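You operate a simulated robot arm through the tools that you are given. There is no shell and no other tool. Be economical: measure what you need, move in short steps, check, and stop when the job is done.

You run a simulated robot arm. Do the job below in one go: nothing can be reset, and whatever is moved stays where it is left.

## Task
Couple the air, switch on and press the lay-up at 4 bar.
Fine: plug in before the valve opens; one push of START; time dial as it is.
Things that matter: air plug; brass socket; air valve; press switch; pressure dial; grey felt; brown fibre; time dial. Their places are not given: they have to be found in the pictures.

It is judged by the outcome, as a careful person would: the job done as asked, and still so three seconds after it is handed in. It fails if anything else is knocked over, pushed out of place, dropped, spilled or broken.

## Robot
A 6-joint arm with a two-finger parallel gripper, fixed in place. Base frame: the origin is at the foot of the arm, x ahead of it, y to its left, z up; the work surface is at about z = 86.2. Lengths are in cm, angles in degrees, forces in N, time in s.
With the tool pointing down near the work surface it reaches from about 24 to 64 cm from the base axis. Its first joint turns from -66.0 to 66.0 degrees. Payload 2.7 kg.
The tool frame sits at the grasp point between the pads (the TCP): z along the fingers, y along the line on which they close. The tips reach 2.3 cm beyond it. Largest opening 9.4 cm; finger width 3.8, thickness 1; the body of the gripper, 5.4 by 9.6 cm, starts 3.9 cm behind the TCP.
Orientation is that of the tool frame in the base frame, as [roll, pitch, yaw] about the fixed x, y, z axes, in that order (R = Rz(yaw) Ry(pitch) Rx(roll)). With the fingers straight down and closing along the base's y, the tool's x points along the base's -x, its y along +y and its z along -z.

## Interface
- The arm moves only by the tool apply_moves. Its argument "rows" is a list of rows, each an object (a shift or turn left out is 0, a gripper value left out holds the last) with "xyz": the shift along the base's x, y, z in cm, a list of three; "dr": the turn, a rotation vector about the base's x, y, z in degrees, a list of three; "fingers": the gripper command, from -1 (shut) to 1 (fully open), values between in proportion. In form: [{"xyz": [tx, ty, tz], "dr": [ax, ay, az], "fingers": fingers}, ...]. A call has 1 to 10 rows; each row is the pose to reach, as a shift and turn from the pose commanded when the call began. A row lasts 0.2 s, in which the tool goes at most 5 cm and 8.6 degrees; a call with a longer step from one row to the next is refused whole, and so is a gripper value outside its range. Where a pose cannot be reached the arm comes as near as it can. A force on the tool above 40 N (or 10 N above the force at the start of the call, whichever is more), or a blocked arm, ends the call early, and 0.2 s more pass. Each finger travels about 4.5 cm/s and halts on what it meets, pressing with about 31 N; the grip force reading is that of the motor and also rises with nothing between the fingers. The clock runs only during rows and for 0.2 s after the last one: add rows that repeat a pose to give the fingers time. The reply holds the time, the measured pose of the TCP, the force on the tool along the base axes, the opening and the grip force, in the units named above and with some noise.
- Cameras (640 x 400 px; columns grow to the right, rows downward): "scene" is fixed at [8.63, -43.5, 141.24]; the picture's right is [0.59, -0.80, 0.00], its down [-0.44, -0.33, -0.84] and it looks along [0.67, 0.50, -0.55] (base axes); focal length 277 px, centre (320, 200). "wrist" rides on the gripper at [-3.9, 0, -4.4] in the tool frame; the picture's right is [0.00, -1.00, 0.00], its down [0.97, 0.00, -0.24] and it looks along [0.24, 0.00, 0.97] (tool axes); focal length 218 px, centre (320, 200).
- capture(camera): a new picture of that camera. It takes no simulated time.
- point_at(camera, pixels): for up to 12 pixels [column, row] of the newest picture of that camera ("zoom" is the newest enlarged one), the place [x, y, z] in the base frame of the surface seen there, good to about 0.3 cm, but the place of the scene camera against the robot may be out by one fixed shift of up to 1.8 cm in any direction. It takes no simulated time.
- inspect(camera, box): a new picture of the part [left, top, right, bottom] of that camera's present view, enlarged. It takes no simulated time.
- hand_in(): hands the job in; it is judged then, once.

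Go step by step. Measure first, check grasps and placings, and put right what went wrong. The budget is 80 turns and 46 pictures, counting those below and the enlarged ones. Unless the task says otherwise, let go and move clear before handing in, and close with one line.

The tools are called after ">>>" as name(argument=value, ...) on one line, values as JSON. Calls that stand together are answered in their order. apply_moves: Moves the arm, as the interface text tells. Its arguments: {"type":"object","properties":{"rows":{"type":"array","items":{"type":"object","properties":{"xyz":{"type":"array","items":{"type":"number"}},"dr":{"type":"array","items":{"type":"number"}},"fingers":{"type":"number"}}}}},"required":["rows"]} The other tools are called the same way: capture (camera) takes a picture; point_at (camera, pixels) gives the place of the surface under pixels of a picture; inspect (camera, box) takes an enlarged picture of a part of a camera's view; hand_in () hands the job in.

At the start:

```text
time: 0.0
tcp_pos: [32.86, -12.62, 127.42]
tool_rot: [-180.0, 0.0, -180.0]
force: [-0.1, -0.4, 1.1]
finger_gap: 9.4
gripper_force: 0.1
```

scene: 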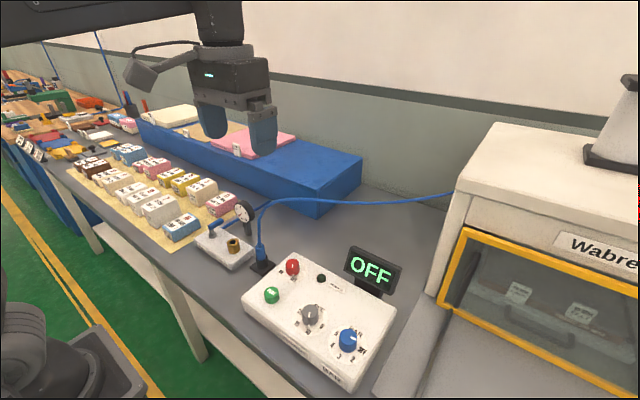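
wrist: 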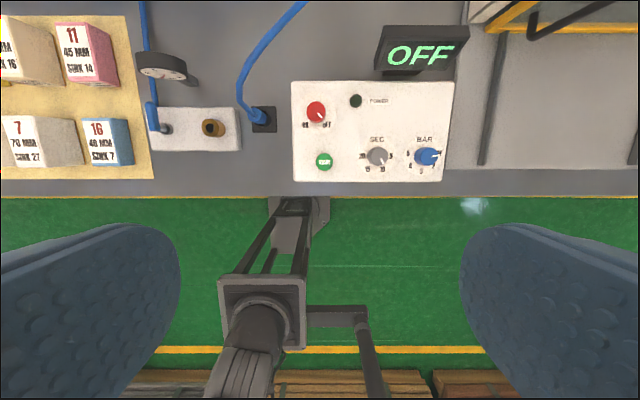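

The pictures show the control box (red switch, green START, grey SEC dial, blue BAR dial), a brass socket block, and a blue hose with its plug in a dark holder. I'll enlarge these areas.

>>> inspect(camera="wrist", box=[280, 10, 480, 190])

>>> inspect(camera="wrist", box=[120, 0, 300, 180])

>>> inspect(camera="scene", box=[190, 180, 290, 280])

>>> inspect(camera="scene", box=[420, 100, 640, 400])

>>> inspect(camera="scene", box=[70, 90, 300, 240])

```text
2.22 times, centred on (380, 100) of wrist
```

zoom: 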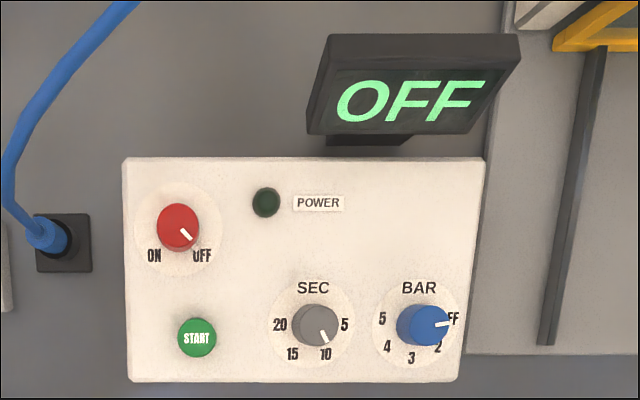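

```text
2.22 times, centred on (210, 90) of wrist
```

zoom: 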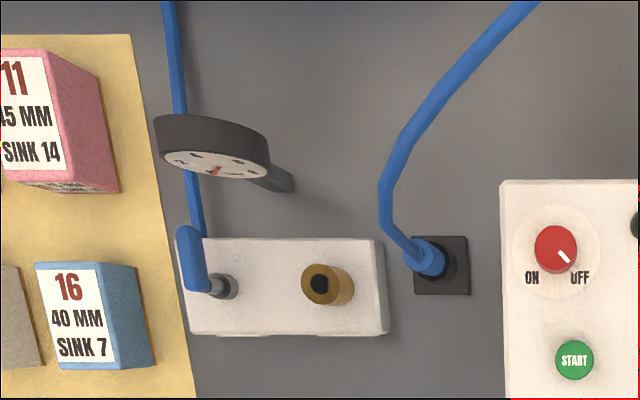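

```text
4.00 times, centred on (240, 230) of scene
```

zoom: 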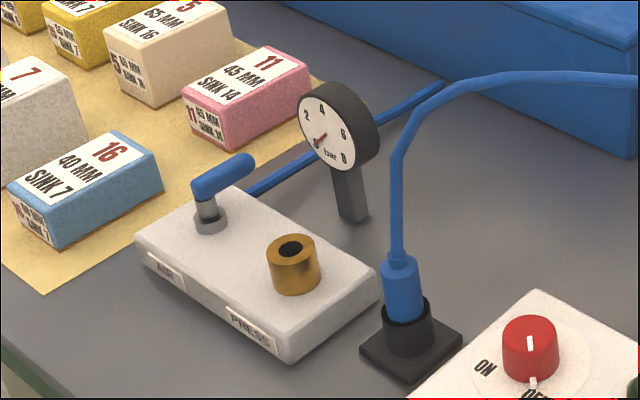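

```text
1.33 times, centred on (530, 250) of scene
```

zoom: 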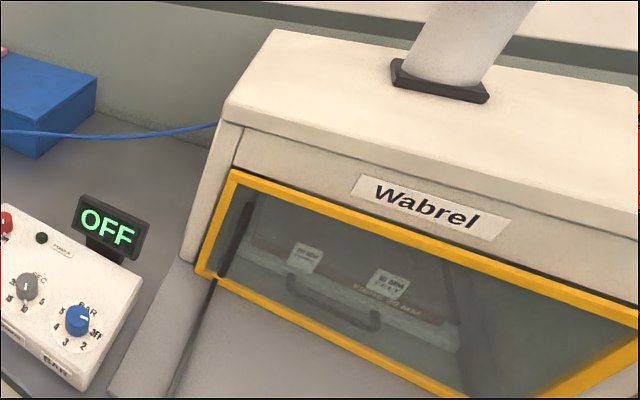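

```text
2.67 times, centred on (185, 165) of scene
```

zoom: 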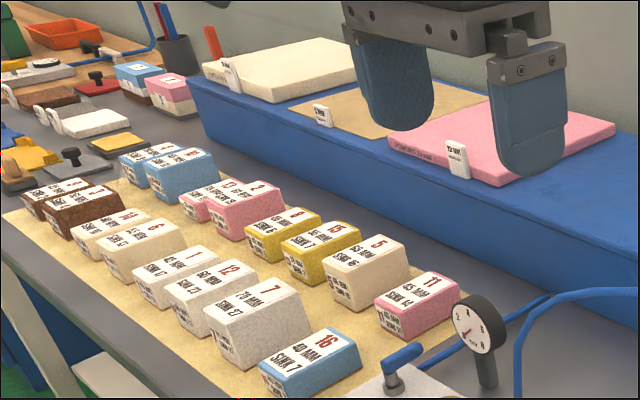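

The press seems to hold a lay-up behind the guard (pixels ~520,295 and 580,315), so I'll zoom in there and locate the features with point_at.

>>> inspect(camera="scene", box=[470, 260, 630, 360])

>>> inspect(camera="wrist", box=[440, 0, 640, 125])

>>> point_at(camera="wrist", pixels=[[316, 111], [323, 162], [376, 156], [425, 156], [209, 128], [248, 115], [264, 125], [165, 128], [151, 108], [162, 70], [225, 140], [300, 90]])

>>> point_at(camera="scene", pixels=[[292, 266], [272, 294], [310, 311], [348, 337], [233, 243], [261, 245], [261, 256], [211, 235], [211, 227], [216, 221], [240, 257], [300, 275]])

```text
4.00 times, centred on (550, 310) of scene
```

zoom: 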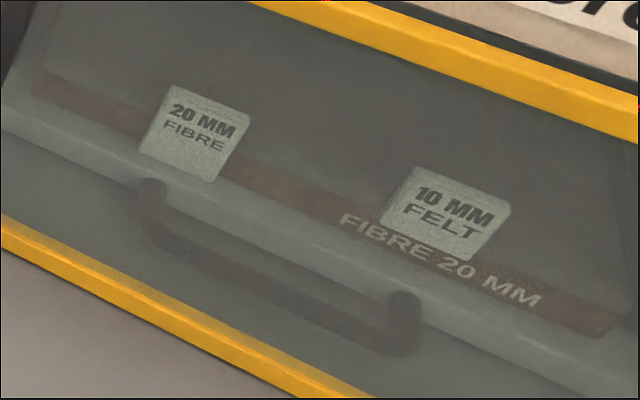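

```text
3.20 times, centred on (540, 62) of wrist
```

zoom: 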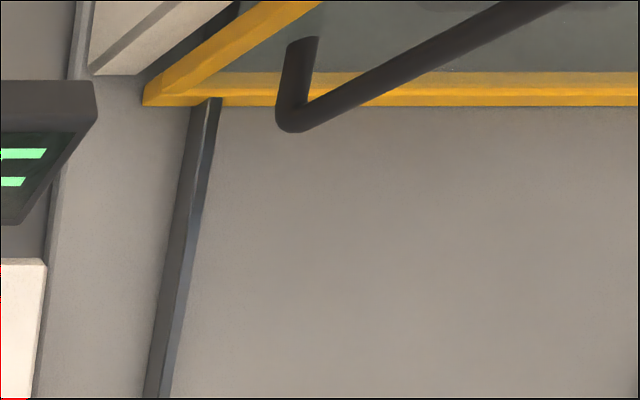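

```text
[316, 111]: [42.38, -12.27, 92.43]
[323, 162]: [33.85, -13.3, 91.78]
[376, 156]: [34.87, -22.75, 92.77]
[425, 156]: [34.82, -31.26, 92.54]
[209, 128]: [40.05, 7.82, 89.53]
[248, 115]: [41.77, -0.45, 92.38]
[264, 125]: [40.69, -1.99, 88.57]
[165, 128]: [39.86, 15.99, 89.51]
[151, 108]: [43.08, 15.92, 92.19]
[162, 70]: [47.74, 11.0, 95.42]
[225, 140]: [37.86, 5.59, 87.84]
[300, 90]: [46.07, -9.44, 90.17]
```

```text
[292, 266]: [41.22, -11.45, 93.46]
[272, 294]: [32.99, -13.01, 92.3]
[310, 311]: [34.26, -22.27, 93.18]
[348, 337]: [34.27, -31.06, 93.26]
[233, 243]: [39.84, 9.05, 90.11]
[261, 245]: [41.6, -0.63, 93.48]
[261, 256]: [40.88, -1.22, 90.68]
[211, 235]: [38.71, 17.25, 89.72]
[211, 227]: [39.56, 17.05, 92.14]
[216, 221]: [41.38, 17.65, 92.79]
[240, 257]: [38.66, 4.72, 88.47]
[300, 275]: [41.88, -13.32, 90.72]
```

The lay-up of fibre and felt is already in the press behind a closed guard. The BAR dial is at OFF, and the red switch points to OFF. I'll move for a closer look at the plug, socket and valve.

>>> apply_moves(rows=[{"xyz": [2, 4, -3]}, {"xyz": [4, 8, -6]}, {"xyz": [6, 12, -9]}, {"xyz": [9, 16.5, -12]}, {"xyz": [9, 16.5, -15]}, {"xyz": [9, 16.5, -15]}])

>>> capture(camera="wrist")

>>> capture(camera="scene")

```text
refused: row 1 steps farther than a row can; nothing moved
```

```text
36 pictures are left
```

wrist: 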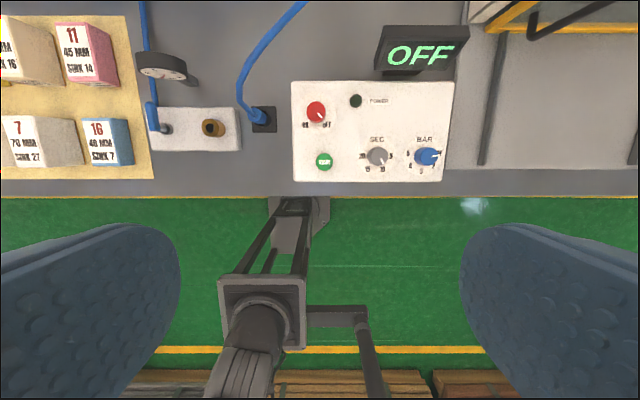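

```text
35 pictures are left
```

scene: 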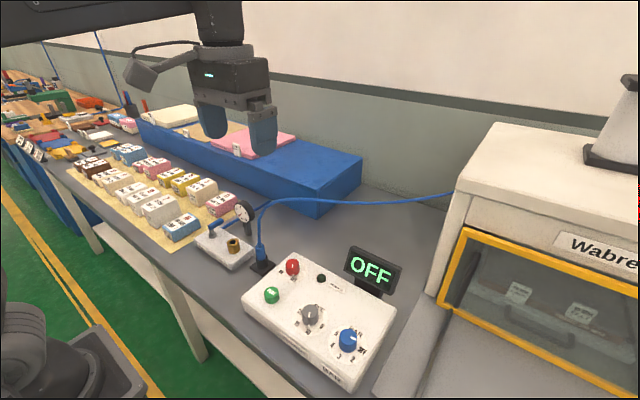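

The step was over 5 cm, so the call was refused and nothing moved. I'll use smaller steps.

>>> apply_moves(rows=[{"xyz": [1.5, 3, -2.5]}, {"xyz": [3, 6, -5]}, {"xyz": [4.5, 9, -7.5]}, {"xyz": [6, 12, -10]}, {"xyz": [7.5, 15, -12.5]}, {"xyz": [9, 16.5, -15]}, {"xyz": [9, 16.5, -15]}])

>>> capture(camera="wrist")

```text
time: 1.6
tcp_pos: [41.59, 3.72, 112.51]
tool_rot: [-179.9, 0.0, 180.0]
force: [0.3, -0.5, 0.4]
finger_gap: 9.41
gripper_force: 0.1
```

```text
34 pictures are left
```

wrist: 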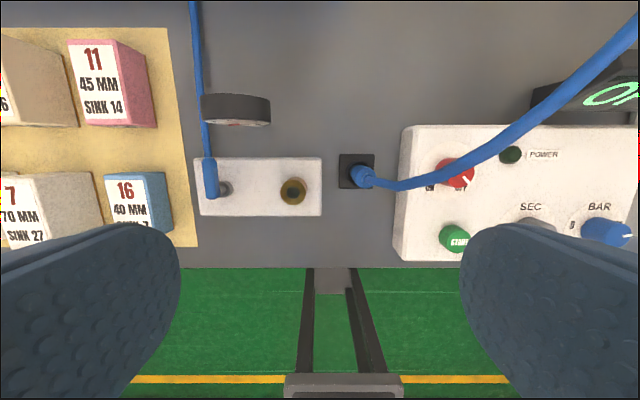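

>>> inspect(camera="wrist", box=[180, 80, 420, 230])

>>> point_at(camera="wrist", pixels=[[283, 189], [303, 191], [293, 180], [293, 201], [361, 174], [370, 181], [342, 170], [346, 157], [400, 183], [211, 163], [212, 195], [228, 187]])

>>> point_at(camera="scene", pixels=[[260, 238], [260, 228], [259, 215], [264, 207], [275, 201], [300, 199], [262, 252], [262, 260], [252, 265], [228, 242], [238, 243], [233, 239]])

```text
2.67 times, centred on (300, 155) of wrist
```

zoom: 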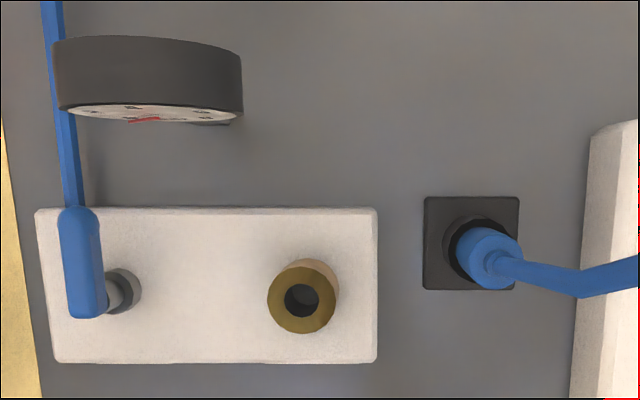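

```text
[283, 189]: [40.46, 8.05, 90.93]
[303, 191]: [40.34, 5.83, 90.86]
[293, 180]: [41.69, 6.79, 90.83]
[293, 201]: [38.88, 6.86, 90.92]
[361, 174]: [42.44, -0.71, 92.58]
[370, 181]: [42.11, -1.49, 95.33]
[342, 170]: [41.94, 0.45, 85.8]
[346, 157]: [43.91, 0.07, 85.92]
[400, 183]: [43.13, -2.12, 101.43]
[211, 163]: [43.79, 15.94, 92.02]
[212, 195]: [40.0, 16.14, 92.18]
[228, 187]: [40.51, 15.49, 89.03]
```

```text
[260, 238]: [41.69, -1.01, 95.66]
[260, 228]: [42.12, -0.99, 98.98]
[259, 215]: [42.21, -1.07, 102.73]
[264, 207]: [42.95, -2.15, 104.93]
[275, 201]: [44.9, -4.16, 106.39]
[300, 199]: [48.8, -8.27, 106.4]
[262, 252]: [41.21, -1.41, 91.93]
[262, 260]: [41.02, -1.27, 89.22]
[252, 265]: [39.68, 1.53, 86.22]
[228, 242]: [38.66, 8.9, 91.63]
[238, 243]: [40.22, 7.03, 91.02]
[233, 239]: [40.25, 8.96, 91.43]
```

The wrist view gives the plug at about (42.1, -1.3) with its top near z 95 and the hose rising to about 105. The socket centre is about (40.3, 6.9), with its top at 90.9. The rising hose blocks a straight-down grasp, so I'll back off in x and tilt the tool to come in from the front.

>>> apply_moves(rows=[{"xyz": [-1, -0.6, 0], "dr": [0, -8, 0]}, {"xyz": [-2, -1.2, 0], "dr": [0, -16, 0]}, {"xyz": [-3, -1.8, 0], "dr": [0, -24, 0]}, {"xyz": [-4, -2.4, -1], "dr": [0, -32, 0]}, {"xyz": [-5, -3, -2], "dr": [0, -40, 0]}, {"xyz": [-6, -3.8, -3.5], "dr": [0, -48, 0]}, {"xyz": [-7, -4.4, -5], "dr": [0, -56, 0]}, {"xyz": [-8, -5.1, -7], "dr": [0, -64, 0]}, {"xyz": [-8, -5.1, -8], "dr": [0, -68, 0]}, {"xyz": [-8, -5.1, -8], "dr": [0, -68, 0]}])

>>> capture(camera="wrist")

>>> capture(camera="scene")

```text
time: 3.8
tcp_pos: [36.77, 0.19, 106.27]
tool_rot: [-179.7, 68.0, -179.8]
force: [-0.3, 0.5, -0.4]
finger_gap: 9.42
gripper_force: 0.0
out of reach, approached as far as the arm can: row 6, 7, 8, 9, 10
```

```text
32 pictures are left
```

wrist: 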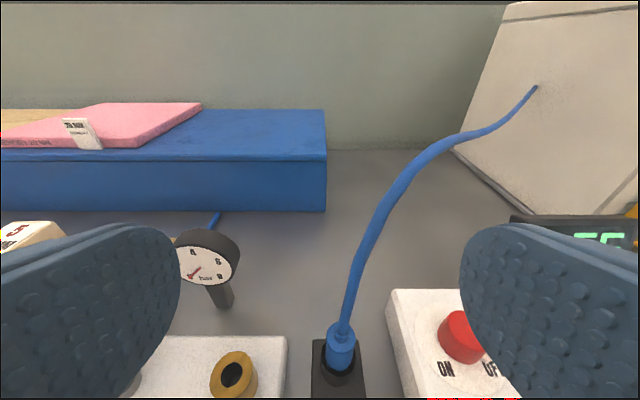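

```text
31 pictures are left
```

scene: 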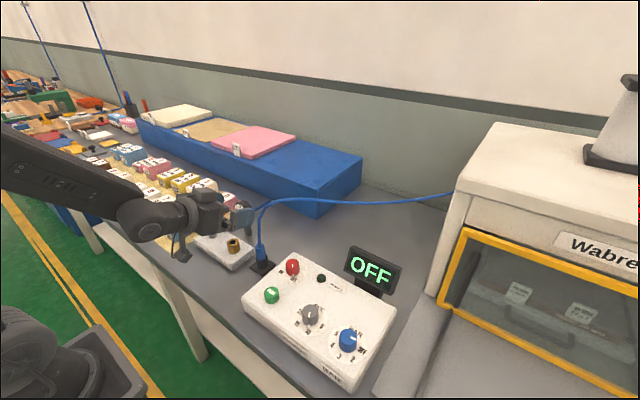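

At this tilt the arm can't go nearer than about x = 36.8, but the plug is at x 42. I'll measure it in this view before approaching.

>>> inspect(camera="wrist", box=[190, 300, 390, 400])

>>> point_at(camera="wrist", pixels=[[340, 345], [328, 348], [352, 348], [340, 362], [340, 375], [341, 328], [233, 376], [235, 360], [340, 385], [358, 390], [250, 385], [345, 310]])

```text
3.20 times, centred on (290, 350) of wrist
```

zoom: 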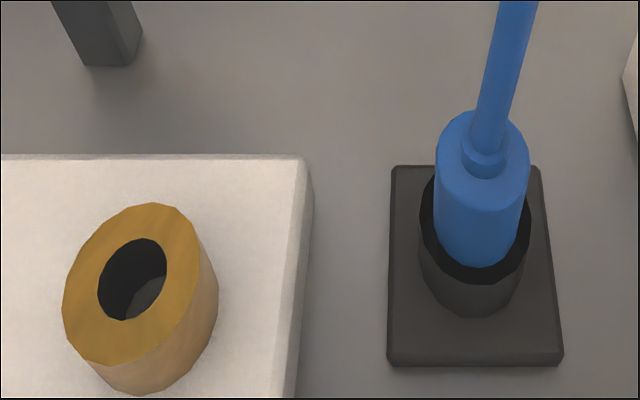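

```text
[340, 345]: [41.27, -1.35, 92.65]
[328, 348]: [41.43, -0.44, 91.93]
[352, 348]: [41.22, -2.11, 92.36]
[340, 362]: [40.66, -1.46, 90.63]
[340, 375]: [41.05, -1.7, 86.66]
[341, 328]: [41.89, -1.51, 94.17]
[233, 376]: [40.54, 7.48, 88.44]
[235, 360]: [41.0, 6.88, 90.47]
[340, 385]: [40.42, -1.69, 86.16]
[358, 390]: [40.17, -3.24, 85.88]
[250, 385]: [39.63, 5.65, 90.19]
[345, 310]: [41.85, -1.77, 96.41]
```

The plug axis is about (42.1, -1.35), with a blue body from z 90.3 to 93.7 and a diameter of about 2.2. I'll close the fingers partly to clear the control box and find out where the commanded pose really is.

>>> apply_moves(rows=[{"xyz": [2, 0, 0], "fingers": 0.06}, {"xyz": [3, 0, 0], "fingers": 0.06}, {"xyz": [3, 0, 0], "fingers": 0.06}, {"xyz": [3, 0, 0], "fingers": 0.06}])

```text
time: 4.8
tcp_pos: [40.06, 0.21, 106.24]
tool_rot: [179.9, 68.0, 180.0]
force: [0.3, -0.5, -0.7]
finger_gap: 4.97
gripper_force: 0.1
```

The call started from the reached pose, which is now (40.06, 0.2, 106.2). I'll back off, align y with the plug and go down to about z 98.

>>> apply_moves(rows=[{"xyz": [-2.5, 0, 0]}, {"xyz": [-2.5, -1.55, -3]}, {"xyz": [-2.5, -1.55, -6]}, {"xyz": [-2.5, -1.55, -8]}, {"xyz": [-2.5, -1.55, -8]}])

>>> capture(camera="wrist")

```text
time: 6.0
tcp_pos: [39.33, -1.15, 98.28]
tool_rot: [179.8, 68.0, 179.7]
force: [0.5, -0.1, 0.2]
finger_gap: 5.01
gripper_force: 0.0
out of reach, approached as far as the arm can: row 2, 3, 4, 5
```

```text
29 pictures are left
```

wrist: 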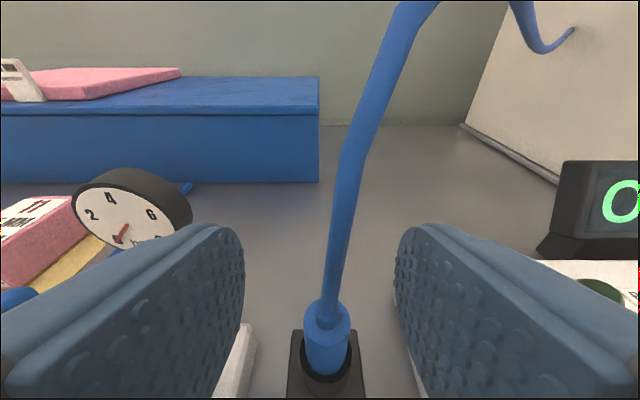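

At 68° of tilt the arm runs out of reach close in, so I'll reduce the tilt to about 55°. That still clears the hose. Then I'll lower around the plug.

>>> apply_moves(rows=[{"xyz": [0, -0.1, 0], "dr": [0, 6.5, 0]}, {"xyz": [0, -0.2, -0.5], "dr": [0, 13, 0]}, {"xyz": [1, -0.2, -2.5], "dr": [0, 13, 0]}, {"xyz": [2, -0.2, -4], "dr": [0, 13, 0]}, {"xyz": [2.7, -0.2, -5.4], "dr": [0, 13, 0]}, {"xyz": [2.7, -0.2, -5.4], "dr": [0, 13, 0]}])

>>> capture(camera="wrist")

>>> inspect(camera="scene", box=[190, 180, 310, 280])

```text
time: 7.4
tcp_pos: [42.05, -1.22, 92.92]
tool_rot: [179.9, 55.1, 179.9]
force: [-0.8, -0.1, -0.6]
finger_gap: 4.98
gripper_force: 0.0
```

```text
28 pictures are left
```

wrist: 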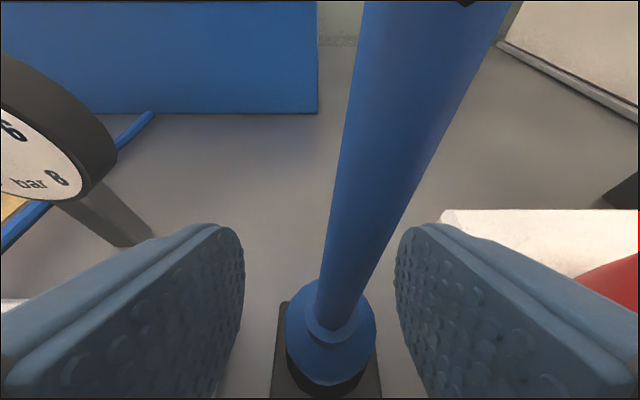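

```text
4.00 times, centred on (250, 230) of scene
```

zoom: 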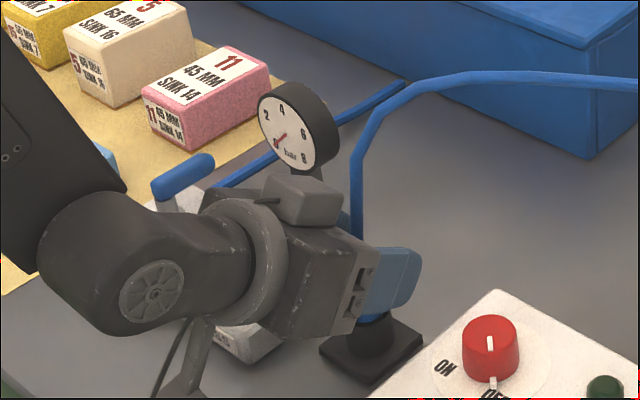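

The plug's top sits at pixel (335, 335), so it's between the pads and slightly toward -y. I'll shift -0.25 and close.

>>> apply_moves(rows=[{"xyz": [0, -0.25, -0.1]}, {"xyz": [0, -0.25, -0.1], "fingers": -1}, {"xyz": [0, -0.25, -0.1], "fingers": -1}, {"xyz": [0, -0.25, -0.1], "fingers": -1}, {"xyz": [0, -0.25, -0.1], "fingers": -1}, {"xyz": [0, -0.25, -0.1], "fingers": -1}])

```text
time: 8.8
tcp_pos: [42.19, -1.49, 92.8]
tool_rot: [179.9, 55.1, 179.9]
force: [0.1, 0.5, 0.8]
finger_gap: 2.29
gripper_force: 30.8
```

The plug is held with a gap of 2.29. I'll lift straight up 4 cm.

>>> apply_moves(rows=[{"xyz": [0, 0, 1]}, {"xyz": [0, 0, 2]}, {"xyz": [0, 0, 3.5]}, {"xyz": [0, 0, 5]}, {"xyz": [0, 0, 5]}])

>>> inspect(camera="scene", box=[190, 180, 310, 280])

>>> capture(camera="wrist")

```text
time: 10.0
tcp_pos: [42.29, -1.49, 97.81]
tool_rot: [179.9, 55.0, 179.9]
force: [-0.2, 0.7, -0.1]
finger_gap: 2.28
gripper_force: 30.5
```

```text
4.00 times, centred on (250, 230) of scene
```

zoom: 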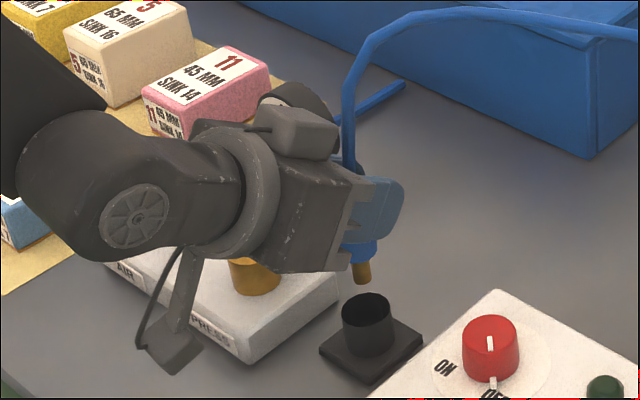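

```text
25 pictures are left
```

wrist: 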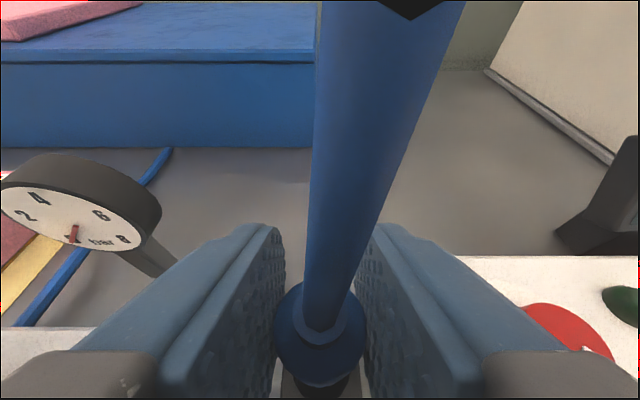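

The plug came out cleanly with its brass nipple showing. A bracket hangs below the wrist (scene pixel ~(224, 266)), so I'll measure how low it reaches, and where the nipple is.

>>> point_at(camera="zoom", pixels=[[175, 355], [150, 350], [200, 350], [178, 372], [361, 280], [357, 268], [366, 250], [255, 270], [185, 310], [374, 300], [120, 275], [215, 345]])

>>> inspect(camera="scene", box=[260, 220, 300, 260])

```text
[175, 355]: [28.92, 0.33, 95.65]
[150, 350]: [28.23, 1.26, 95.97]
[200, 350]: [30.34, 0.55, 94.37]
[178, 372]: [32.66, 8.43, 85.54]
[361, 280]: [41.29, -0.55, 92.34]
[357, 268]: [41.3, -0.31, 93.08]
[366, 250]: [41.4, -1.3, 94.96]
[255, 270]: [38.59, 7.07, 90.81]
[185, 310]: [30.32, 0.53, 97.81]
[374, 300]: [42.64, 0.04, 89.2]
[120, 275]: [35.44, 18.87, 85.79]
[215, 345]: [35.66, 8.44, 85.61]
```

```text
10.00 times, centred on (280, 240) of scene
```

zoom: 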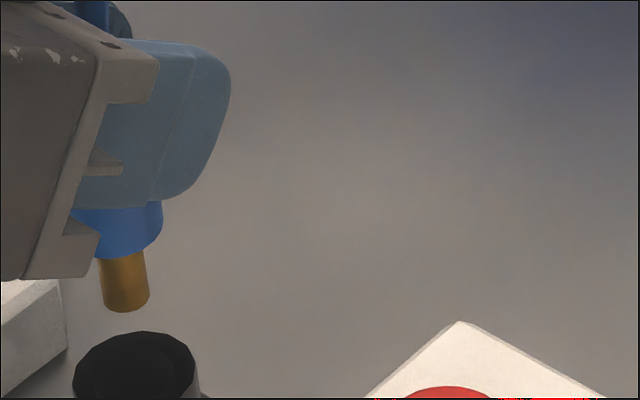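

The nipple tip is about 6 cm below the TCP, and the bracket is clear of the table. I'll carry the plug above the socket by the relative offset (about -1.9, +8.45, +1).

>>> apply_moves(rows=[{"xyz": [0, 0, 1]}, {"xyz": [-0.5, 2.2, 1]}, {"xyz": [-1, 4.5, 1]}, {"xyz": [-1.5, 6.8, 1]}, {"xyz": [-1.9, 8.45, 1]}, {"xyz": [-1.9, 8.45, 1]}, {"xyz": [-1.9, 8.45, 1]}])

>>> inspect(camera="scene", box=[200, 190, 280, 270])

>>> capture(camera="wrist")

```text
time: 11.6
tcp_pos: [40.15, 6.95, 98.8]
tool_rot: [179.9, 54.9, 179.9]
force: [-0.4, -0.7, -1.1]
finger_gap: 2.28
gripper_force: 31.2
```

```text
5.00 times, centred on (240, 230) of scene
```

zoom: 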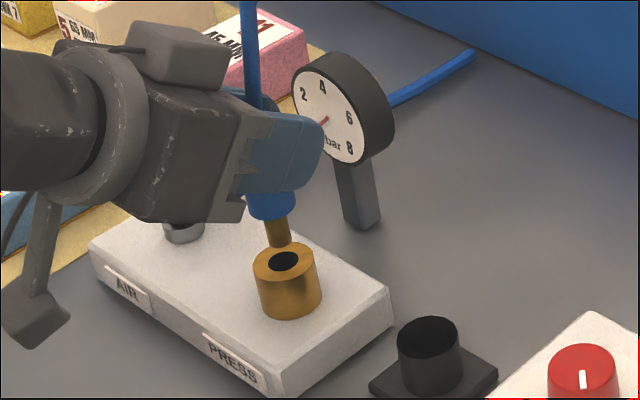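

```text
22 pictures are left
```

wrist: 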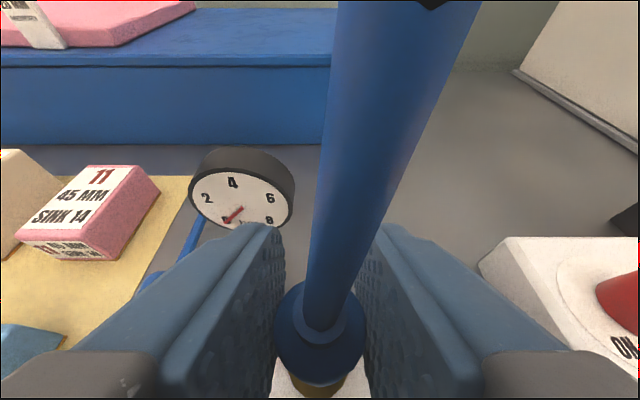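

The nipple hangs almost over the hole in the zoom (tip at 280,245; hole at 285,262). I'll measure both with the same camera.

>>> inspect(camera="scene", box=[240, 224, 270, 254])

>>> point_at(camera="scene", pixels=[[255.5, 237], [255.3, 235], [255, 232.5], [253, 240.5], [261, 240.5], [257, 246.5], [251.8, 244], [262, 244], [256, 242]])

```text
13.33 times, centred on (255, 239) of scene
```

zoom: 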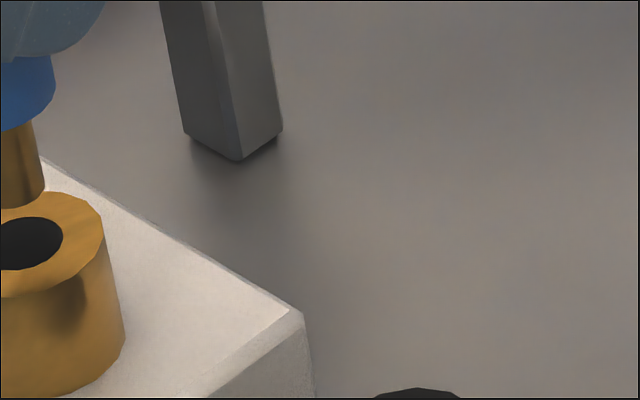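

```text
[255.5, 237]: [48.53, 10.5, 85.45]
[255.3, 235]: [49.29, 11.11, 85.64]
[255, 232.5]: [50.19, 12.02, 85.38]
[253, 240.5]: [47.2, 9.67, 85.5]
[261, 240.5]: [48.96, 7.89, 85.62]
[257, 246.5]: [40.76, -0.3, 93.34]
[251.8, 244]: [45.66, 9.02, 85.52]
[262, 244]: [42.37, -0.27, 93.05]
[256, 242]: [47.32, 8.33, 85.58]
```

The enlargement scale means the tip is really at scene pixel (232, 238) and the hole at (233, 242.4). I'll measure those.

>>> point_at(camera="scene", pixels=[[231.5, 237.5], [231, 235], [230.5, 233], [227.5, 242], [238.5, 242], [233, 246], [232, 250], [233, 242.5]])

```text
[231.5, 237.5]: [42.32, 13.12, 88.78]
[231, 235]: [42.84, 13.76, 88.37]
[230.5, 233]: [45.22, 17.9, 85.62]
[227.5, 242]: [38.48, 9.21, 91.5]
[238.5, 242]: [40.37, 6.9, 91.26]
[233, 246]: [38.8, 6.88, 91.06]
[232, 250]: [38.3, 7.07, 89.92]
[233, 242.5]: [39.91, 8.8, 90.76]
```

>>> point_at(camera="scene", pixels=[[232.8, 238], [233.2, 236.5], [232.3, 239], [233.5, 238], [231.8, 236], [239, 243], [226.7, 243], [232.8, 247]])

>>> inspect(camera="scene", box=[213, 223, 253, 248])

```text
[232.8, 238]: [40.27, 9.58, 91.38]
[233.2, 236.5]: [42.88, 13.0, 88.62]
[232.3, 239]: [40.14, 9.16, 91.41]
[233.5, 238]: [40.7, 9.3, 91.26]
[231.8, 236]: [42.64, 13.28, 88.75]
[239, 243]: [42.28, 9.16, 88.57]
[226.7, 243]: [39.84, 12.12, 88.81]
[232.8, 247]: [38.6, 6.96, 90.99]
```

```text
16.00 times, centred on (233, 236) of scene
```

zoom: 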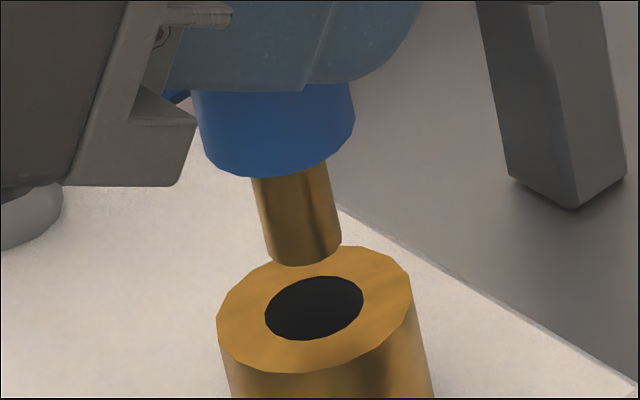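

point_at on "scene" was using the old capture. I'll use this fresh enlargement instead.

>>> point_at(camera="zoom", pixels=[[302, 255], [298, 235], [290, 200], [278, 155], [238, 320], [390, 290], [300, 360], [320, 254], [340, 346], [270, 272], [400, 270], [255, 345]])

```text
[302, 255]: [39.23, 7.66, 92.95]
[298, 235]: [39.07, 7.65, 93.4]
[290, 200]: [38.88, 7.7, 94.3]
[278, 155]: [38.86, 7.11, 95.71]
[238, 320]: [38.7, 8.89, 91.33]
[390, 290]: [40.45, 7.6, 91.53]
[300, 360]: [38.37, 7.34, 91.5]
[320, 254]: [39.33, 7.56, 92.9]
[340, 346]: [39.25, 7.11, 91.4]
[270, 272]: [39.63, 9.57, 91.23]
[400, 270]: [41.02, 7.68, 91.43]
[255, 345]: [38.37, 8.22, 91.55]
```

In this frame the nipple axis is about (39.67, 8.0) with its tip near z 92.7. The hole centre is about (39.5, 8.2) with its top at 91.45. I'll shift +0.18 in y, lower 0.9 and look again.

>>> apply_moves(rows=[{"xyz": [0, 0.18, 0]}, {"xyz": [0, 0.18, -0.5]}, {"xyz": [0, 0.18, -0.9]}, {"xyz": [0, 0.18, -0.9]}])

>>> inspect(camera="scene", box=[213, 223, 253, 248])

```text
time: 12.6
tcp_pos: [40.34, 7.05, 98.06]
tool_rot: [179.9, 55.0, 179.9]
force: [0.3, 0.0, -0.3]
finger_gap: 2.29
gripper_force: 31.2
```

```text
16.00 times, centred on (233, 236) of scene
```

zoom: 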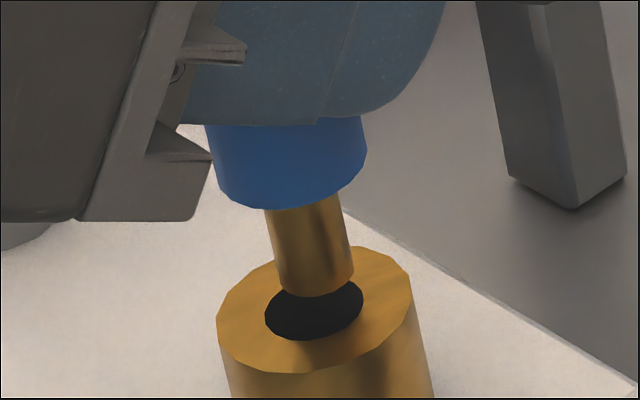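

>>> point_at(camera="zoom", pixels=[[315, 290], [300, 288], [330, 287], [312, 265], [308, 240], [238, 320], [390, 290], [300, 360], [340, 350], [240, 300], [404, 300], [375, 345]])

```text
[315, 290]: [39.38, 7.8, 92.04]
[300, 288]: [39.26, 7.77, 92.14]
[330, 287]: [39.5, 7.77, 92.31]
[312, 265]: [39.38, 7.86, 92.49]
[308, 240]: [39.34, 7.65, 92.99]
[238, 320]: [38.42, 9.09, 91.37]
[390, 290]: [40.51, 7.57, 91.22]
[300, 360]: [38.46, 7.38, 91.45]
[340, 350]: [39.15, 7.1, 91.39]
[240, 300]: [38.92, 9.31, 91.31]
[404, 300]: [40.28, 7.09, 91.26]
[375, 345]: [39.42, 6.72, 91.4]
```

The nipple axis is about (39.8, 8.15) against a hole centre of about (39.5, 8.2). I'll shift -0.17 in x and +0.05 in y, and lower another 0.45.

>>> apply_moves(rows=[{"xyz": [-0.17, 0.05, 0]}, {"xyz": [-0.17, 0.05, -0.25]}, {"xyz": [-0.17, 0.05, -0.45]}, {"xyz": [-0.17, 0.05, -0.45]}])

>>> inspect(camera="scene", box=[213, 223, 253, 248])

```text
time: 13.6
tcp_pos: [40.14, 7.08, 97.48]
tool_rot: [-180.0, 55.1, 180.0]
force: [0.1, -0.6, 0.2]
finger_gap: 2.29
gripper_force: 32.0
```

```text
16.00 times, centred on (233, 236) of scene
```

zoom: 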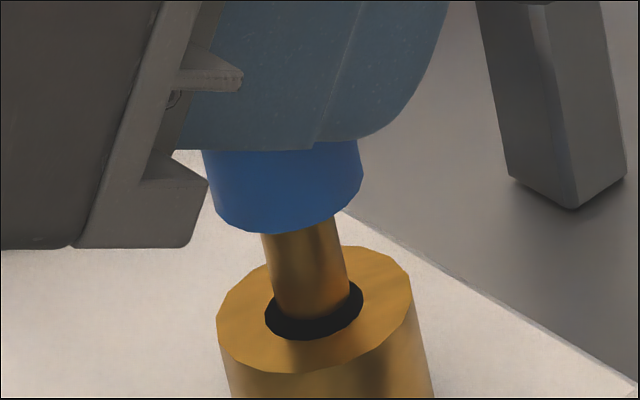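

The tip now sits right over the hole, centred at (312, 295) against the hole at (314, 308). I'll go down further while watching the force.

>>> apply_moves(rows=[{"xyz": [0, 0, -0.3]}, {"xyz": [0, 0, -0.6]}, {"xyz": [0, 0, -0.9]}, {"xyz": [0, 0, -0.9]}])

>>> inspect(camera="scene", box=[213, 223, 253, 248])

```text
time: 14.6
tcp_pos: [40.12, 7.11, 96.53]
tool_rot: [180.0, 55.1, 180.0]
force: [-0.6, -0.1, 0.3]
finger_gap: 2.27
gripper_force: 31.4
```

```text
16.00 times, centred on (233, 236) of scene
```

zoom: 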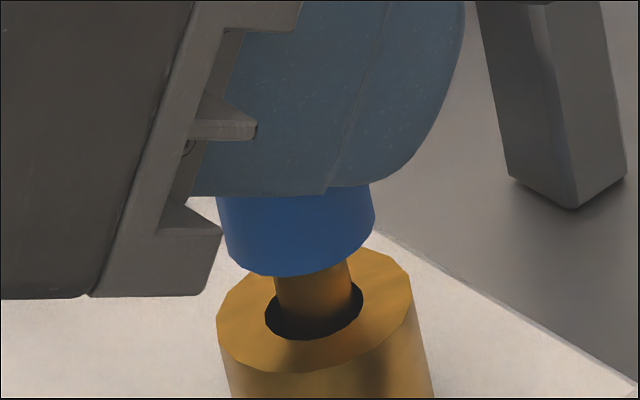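

The nipple is in the hole with no side force. I'll keep going to seat it, about another 1.1 cm.

>>> apply_moves(rows=[{"xyz": [0, 0, -0.3]}, {"xyz": [0, 0, -0.6]}, {"xyz": [0, 0, -0.9]}, {"xyz": [0, 0, -1.05]}, {"xyz": [0, 0, -1.2]}, {"xyz": [0, 0, -1.3]}, {"xyz": [0, 0, -1.3]}])

>>> inspect(camera="scene", box=[213, 223, 253, 248])

```text
time: 16.2
tcp_pos: [40.36, 6.93, 95.27]
tool_rot: [180.0, 55.0, 179.9]
force: [-2.5, -1.9, -0.8]
finger_gap: 2.29
gripper_force: 31.1
```

```text
16.00 times, centred on (233, 236) of scene
```

zoom: 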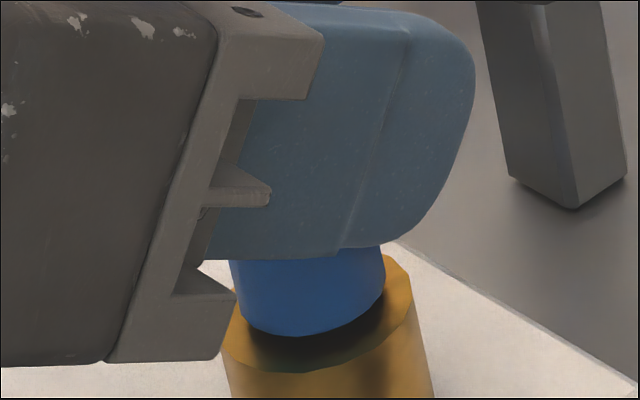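

It's nearly seated, with slight guiding forces, so I'll push a little further until there's resistance.

>>> apply_moves(rows=[{"xyz": [0, 0, -0.2]}, {"xyz": [0, 0, -0.4]}, {"xyz": [0, 0, -0.5]}, {"xyz": [0, 0, -0.5]}])

>>> inspect(camera="scene", box=[213, 223, 253, 248])

```text
time: 17.2
tcp_pos: [40.24, 7.15, 95.08]
tool_rot: [179.9, 55.2, 179.9]
force: [-0.3, -9.7, 11.1]
finger_gap: 2.29
gripper_force: 30.5
```

```text
16.00 times, centred on (233, 236) of scene
```

zoom: 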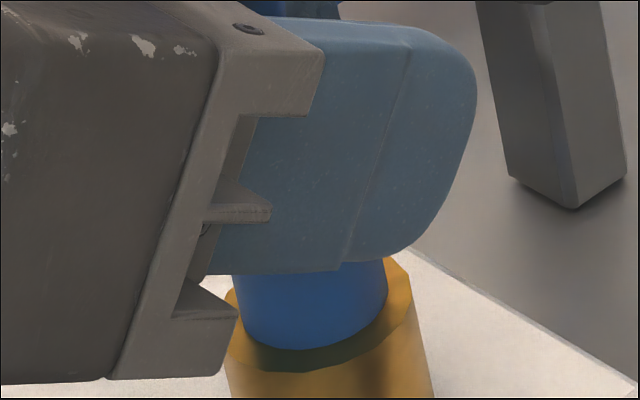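

There is an 11 N push-back at z 95.08, close to the expected seated height. I'll give one slightly firmer push to make sure, then open.

>>> apply_moves(rows=[{"xyz": [0, -0.1, -0.3]}, {"xyz": [0, -0.1, -0.5]}, {"xyz": [0, -0.1, -0.5]}])

```text
time: 18.0
tcp_pos: [40.26, 7.07, 94.59]
tool_rot: [179.9, 55.6, 179.9]
force: [4.0, -6.1, 29.1]
finger_gap: 2.28
gripper_force: 31.1
```

Force is 29 N at z 94.59, so it's bottomed out. I'll relax the pressure, open to about 5 cm and check.

>>> apply_moves(rows=[{"xyz": [0, 0, 0.4]}, {"xyz": [0, 0, 0.4], "fingers": 0.06}, {"xyz": [0, 0, 0.4], "fingers": 0.06}, {"xyz": [0, 0, 0.4], "fingers": 0.06}])

>>> inspect(camera="scene", box=[213, 223, 253, 248])

```text
time: 19.0
tcp_pos: [40.15, 7.1, 94.82]
tool_rot: [179.8, 55.0, 179.9]
force: [-0.2, -0.4, -0.6]
finger_gap: 4.98
gripper_force: 0.1
```

```text
16.00 times, centred on (233, 236) of scene
```

zoom: 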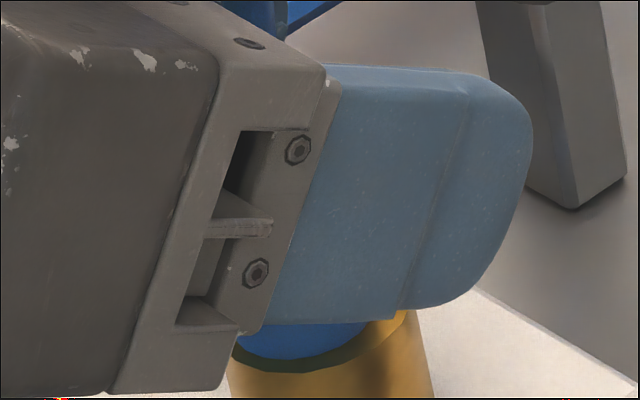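

The plug stays upright on the socket. I'll back out along the fingers to clear it and the hose.

>>> apply_moves(rows=[{"xyz": [-1.2, 0, 0.8]}, {"xyz": [-2.4, 0, 1.7]}, {"xyz": [-3.6, 0, 2.6]}, {"xyz": [-4.8, 0, 3.6]}, {"xyz": [-4.8, 0, 5.5]}, {"xyz": [-4.8, 0, 5.5]}])

>>> capture(camera="wrist")

>>> inspect(camera="scene", box=[193, 200, 273, 250])

```text
time: 20.4
tcp_pos: [35.38, 7.02, 100.43]
tool_rot: [179.9, 55.1, 180.0]
force: [-0.1, 0.1, 0.0]
finger_gap: 4.97
gripper_force: 0.1
```

```text
13 pictures are left
```

wrist: 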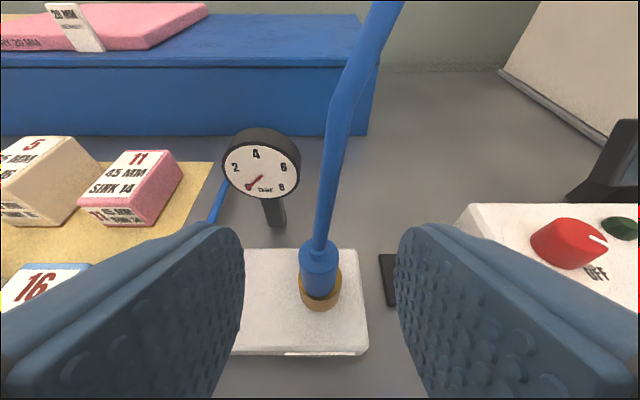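

```text
8.00 times, centred on (233, 225) of scene
```

zoom: 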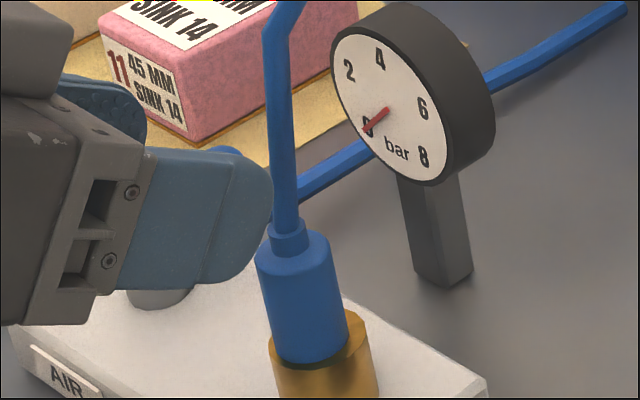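

The plug sits flush in the socket and the gauge is at 0, so the valve is closed. Its lever pivots near (40.1, 16) and points along +x to x≈44 at z≈92, across the flow. I'll set the tool upright, high above the lever.

>>> apply_moves(rows=[{"xyz": [0, 1.5, 1], "dr": [0, 8, 0], "fingers": -0.15}, {"xyz": [0, 3, 2], "dr": [0, 16, 0]}, {"xyz": [0.5, 4.5, 3], "dr": [0, 24, 0]}, {"xyz": [1.5, 6, 4], "dr": [0, 32, 0]}, {"xyz": [3, 7.5, 5], "dr": [0, 40, 0]}, {"xyz": [4.5, 8.5, 5], "dr": [0, 48, 0]}, {"xyz": [6, 9, 5], "dr": [0, 55, 0]}, {"xyz": [7, 9, 4], "dr": [0, 55, 0]}, {"xyz": [7, 9, 4], "dr": [0, 55, 0]}])

>>> capture(camera="wrist")

```text
time: 22.4
tcp_pos: [40.38, 15.27, 100.28]
tool_rot: [-168.4, 6.9, -179.3]
force: [0.5, 0.0, 0.0]
finger_gap: 3.99
gripper_force: 0.0
out of reach, approached as far as the arm can: row 1, 2, 4, 5, 6, 7, 8, 9
```

```text
11 pictures are left
```

wrist: 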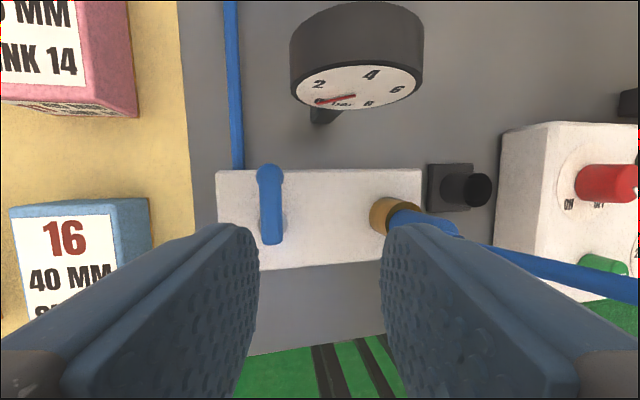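

The tool ended up slightly off upright (roll -168, pitch 7) because some rows couldn't be met. I'll correct by (11.6, 6.8, 0.7)° and centre over the lever.

>>> apply_moves(rows=[{"xyz": [0.5, 0.2, 0.2], "dr": [4, 2.3, -0.3]}, {"xyz": [1, 0.4, 0.4], "dr": [8, 4.6, -0.5]}, {"xyz": [1.5, 0.6, 0.5], "dr": [11.6, 6.8, -0.7]}, {"xyz": [2, 0.7, 0.5], "dr": [11.6, 6.8, -0.7]}, {"xyz": [2, 0.7, 0.5], "dr": [11.6, 6.8, -0.7]}])

```text
time: 23.6
tcp_pos: [40.43, 15.22, 100.26]
tool_rot: [-168.6, 6.9, -179.3]
force: [-0.1, 0.6, 0.7]
finger_gap: 3.99
gripper_force: 0.0
out of reach, approached as far as the arm can: row 1, 2, 3, 4, 5
```

The arm seems stuck at a joint limit or in a bad configuration. I'll try moving up and back toward the centre before straightening.

>>> apply_moves(rows=[{"xyz": [0, -1, 2]}, {"xyz": [0, -2, 4]}, {"xyz": [0, -3, 6]}, {"xyz": [0, -4, 8]}, {"xyz": [0, -4, 8]}])

```text
time: 24.8
tcp_pos: [40.41, 11.03, 107.84]
tool_rot: [-167.0, 7.6, -179.2]
force: [0.4, 0.2, 0.4]
finger_gap: 4.0
gripper_force: 0.1
out of reach, approached as far as the arm can: row 3, 4, 5
```

>>> apply_moves(rows=[{"xyz": [0, -1, 1], "dr": [-2, -6, 0]}, {"xyz": [0, -3, 2], "dr": [0, -8, 0]}, {"xyz": [0, -5, 3], "dr": [3, -8, 0]}, {"xyz": [0, -7, 4], "dr": [6, -8, 0]}, {"xyz": [0, -8, 5], "dr": [10, -8, 0]}, {"xyz": [0, -8, 5], "dr": [12.5, -8, 0]}, {"xyz": [0, -8, 5], "dr": [12.5, -8, 0]}])

```text
time: 26.4
tcp_pos: [39.47, 7.22, 109.55]
tool_rot: [-169.4, 16.3, -180.0]
force: [-0.1, 0.3, -0.2]
finger_gap: 4.0
gripper_force: 0.0
out of reach, approached as far as the arm can: row 3, 4, 5, 6, 7
```

Still constrained, so I'll look at the arm's configuration and check the hose clearance.

>>> capture(camera="scene")

```text
10 pictures are left
```

scene: 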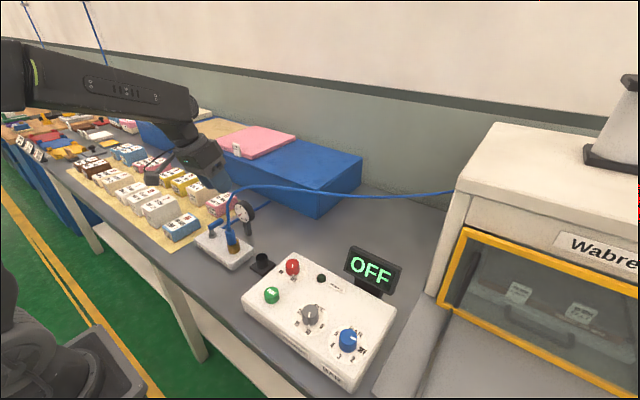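

I suspect the wrist passed its singularity while tilted off-centre and is now in a flipped configuration. I'll retrace by tilting back to about 50° and moving toward y≈0 at a safe height before straightening there.

>>> apply_moves(rows=[{"xyz": [-0.5, 0, 0.5], "dr": [3, -7, 0]}, {"xyz": [-1, 0, 1], "dr": [6, -14, 0]}, {"xyz": [-1.5, -1, 1], "dr": [9, -21, 0]}, {"xyz": [-1.5, -2, 1], "dr": [10.5, -28, 0]}, {"xyz": [-1.5, -3, 1], "dr": [10.5, -35, 0]}, {"xyz": [-1.5, -4.5, 1], "dr": [10.5, -40, 0]}, {"xyz": [-1.5, -6, 1], "dr": [10.5, -40, 0]}, {"xyz": [-1.5, -7, 1], "dr": [10.5, -40, 0]}, {"xyz": [-1.5, -7, 1], "dr": [10.5, -40, 0]}])

```text
time: 28.4
tcp_pos: [37.93, 2.61, 110.51]
tool_rot: [173.8, 55.7, 169.1]
force: [-0.2, -0.3, -0.2]
finger_gap: 4.03
gripper_force: 0.1
out of reach, approached as far as the arm can: row 3, 4, 7, 8, 9
```

>>> apply_moves(rows=[{"xyz": [1, -1, 0], "dr": [-1.2, -3, 2]}, {"xyz": [2, -2, 0], "dr": [-2.4, -6, 4]}, {"xyz": [2, -3, 0], "dr": [-3.5, -10, 5.8]}, {"xyz": [2, -4, 0], "dr": [-3.5, -12, 5.8]}, {"xyz": [2, -4, 0], "dr": [-3.5, -12, 5.8]}])

```text
time: 29.6
tcp_pos: [39.93, -1.36, 110.47]
tool_rot: [178.1, 67.8, 179.2]
force: [0.3, -0.8, 0.4]
finger_gap: 4.01
gripper_force: 0.0
out of reach, approached as far as the arm can: row 1
```

Now I'm at y≈-1.4 with 68° of tilt, where it worked before. I'll straighten in this plane.

>>> apply_moves(rows=[{"xyz": [0.5, 0, 0.5], "dr": [0, 8.4, 0]}, {"xyz": [1, 0, 1], "dr": [0, 16.8, 0]}, {"xyz": [1, 0, 1], "dr": [0, 25, 0]}, {"xyz": [1, 0, 1], "dr": [0, 33.5, 0]}, {"xyz": [1, 0, 1], "dr": [0, 42, 0]}, {"xyz": [1, 0, 1], "dr": [0, 50, 0]}, {"xyz": [1, 0, 1], "dr": [0, 58, 0]}, {"xyz": [1, 0, 1], "dr": [0, 66, 0]}, {"xyz": [1, 0, 1], "dr": [0, 68, 0]}, {"xyz": [1, 0, 1], "dr": [0, 68, 0]}])

```text
time: 31.8
tcp_pos: [41.17, -1.49, 111.35]
tool_rot: [178.9, -0.3, 179.7]
force: [1.1, -0.1, 0.0]
finger_gap: 3.99
gripper_force: 0.0
out of reach, approached as far as the arm can: row 1, 2, 3
```

Upright again. I'll move sideways at height to above the valve lever.

>>> apply_moves(rows=[{"xyz": [0.2, 3, 0]}, {"xyz": [0.4, 6.5, 0]}, {"xyz": [0.6, 10, 0]}, {"xyz": [0.8, 13.5, 0]}, {"xyz": [1, 17, 0]}, {"xyz": [1, 17.5, -4], "dr": [1, 0, 0]}, {"xyz": [1, 17.5, -4], "dr": [1, 0, 0]}])

>>> capture(camera="wrist")

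```text
time: 33.4
tcp_pos: [41.83, 15.85, 107.71]
tool_rot: [177.9, -0.2, 179.7]
force: [0.1, 0.6, -0.2]
finger_gap: 4.0
gripper_force: 0.1
```

```text
9 pictures are left
```

wrist: 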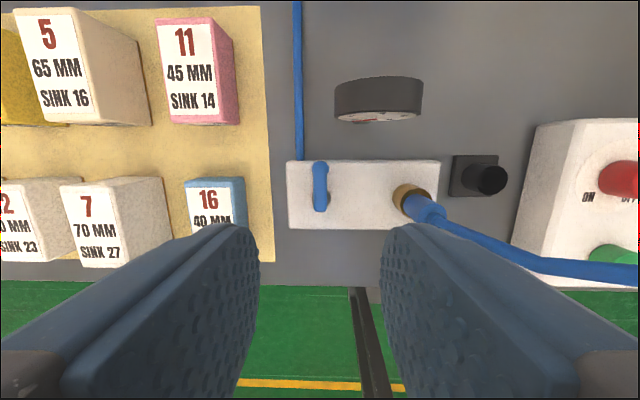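

>>> point_at(camera="wrist", pixels=[[320, 168], [320, 180], [320, 192], [320, 203], [328, 198], [297, 168], [350, 195], [411, 190]])

```text
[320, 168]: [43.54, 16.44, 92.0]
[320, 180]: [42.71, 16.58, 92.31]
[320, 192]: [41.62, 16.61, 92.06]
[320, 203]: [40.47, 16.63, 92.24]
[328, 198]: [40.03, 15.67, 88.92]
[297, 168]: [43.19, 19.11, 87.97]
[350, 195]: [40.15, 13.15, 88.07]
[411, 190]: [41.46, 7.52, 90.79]
```

The lever runs along y≈16.3 from x 40 to 44 at z≈92. I'll correct the small roll and lower so the fingers straddle it near x 42.8.

>>> apply_moves(rows=[{"xyz": [0.4, 0.2, 0], "dr": [-2, 0, 0]}, {"xyz": [0.9, 0.45, -4], "dr": [-2, 0, 0]}, {"xyz": [0.9, 0.45, -8], "dr": [-2, 0, 0]}, {"xyz": [0.9, 0.45, -11], "dr": [-2, 0, 0]}, {"xyz": [0.9, 0.45, -13], "dr": [-2, 0, 0]}, {"xyz": [0.9, 0.45, -14.3], "dr": [-2, 0, 0]}, {"xyz": [0.9, 0.45, -14.3], "dr": [-2, 0, 0]}])

>>> capture(camera="wrist")

```text
time: 35.0
tcp_pos: [42.96, 16.73, 93.05]
tool_rot: [179.8, -0.2, 179.7]
force: [0.5, -0.7, -0.5]
finger_gap: 3.99
gripper_force: 0.1
```

```text
8 pictures are left
```

wrist: 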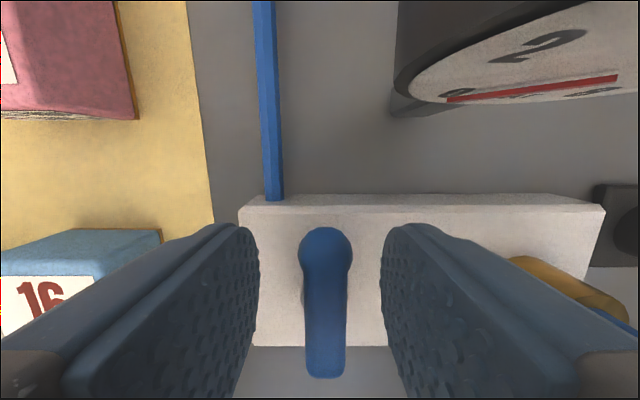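

The lever is centred between the pads. I'll grip it and check.

>>> apply_moves(rows=[{"xyz": [0, -0.1, 0], "fingers": -1}, {"xyz": [0, -0.1, 0], "fingers": -1}, {"xyz": [0, -0.1, 0], "fingers": -1}, {"xyz": [0, -0.1, 0], "fingers": -1}])

```text
time: 36.0
tcp_pos: [42.8, 16.45, 92.92]
tool_rot: [180.0, -0.2, 179.8]
force: [0.9, -0.3, 0.4]
finger_gap: 1.31
gripper_force: 45.2
```

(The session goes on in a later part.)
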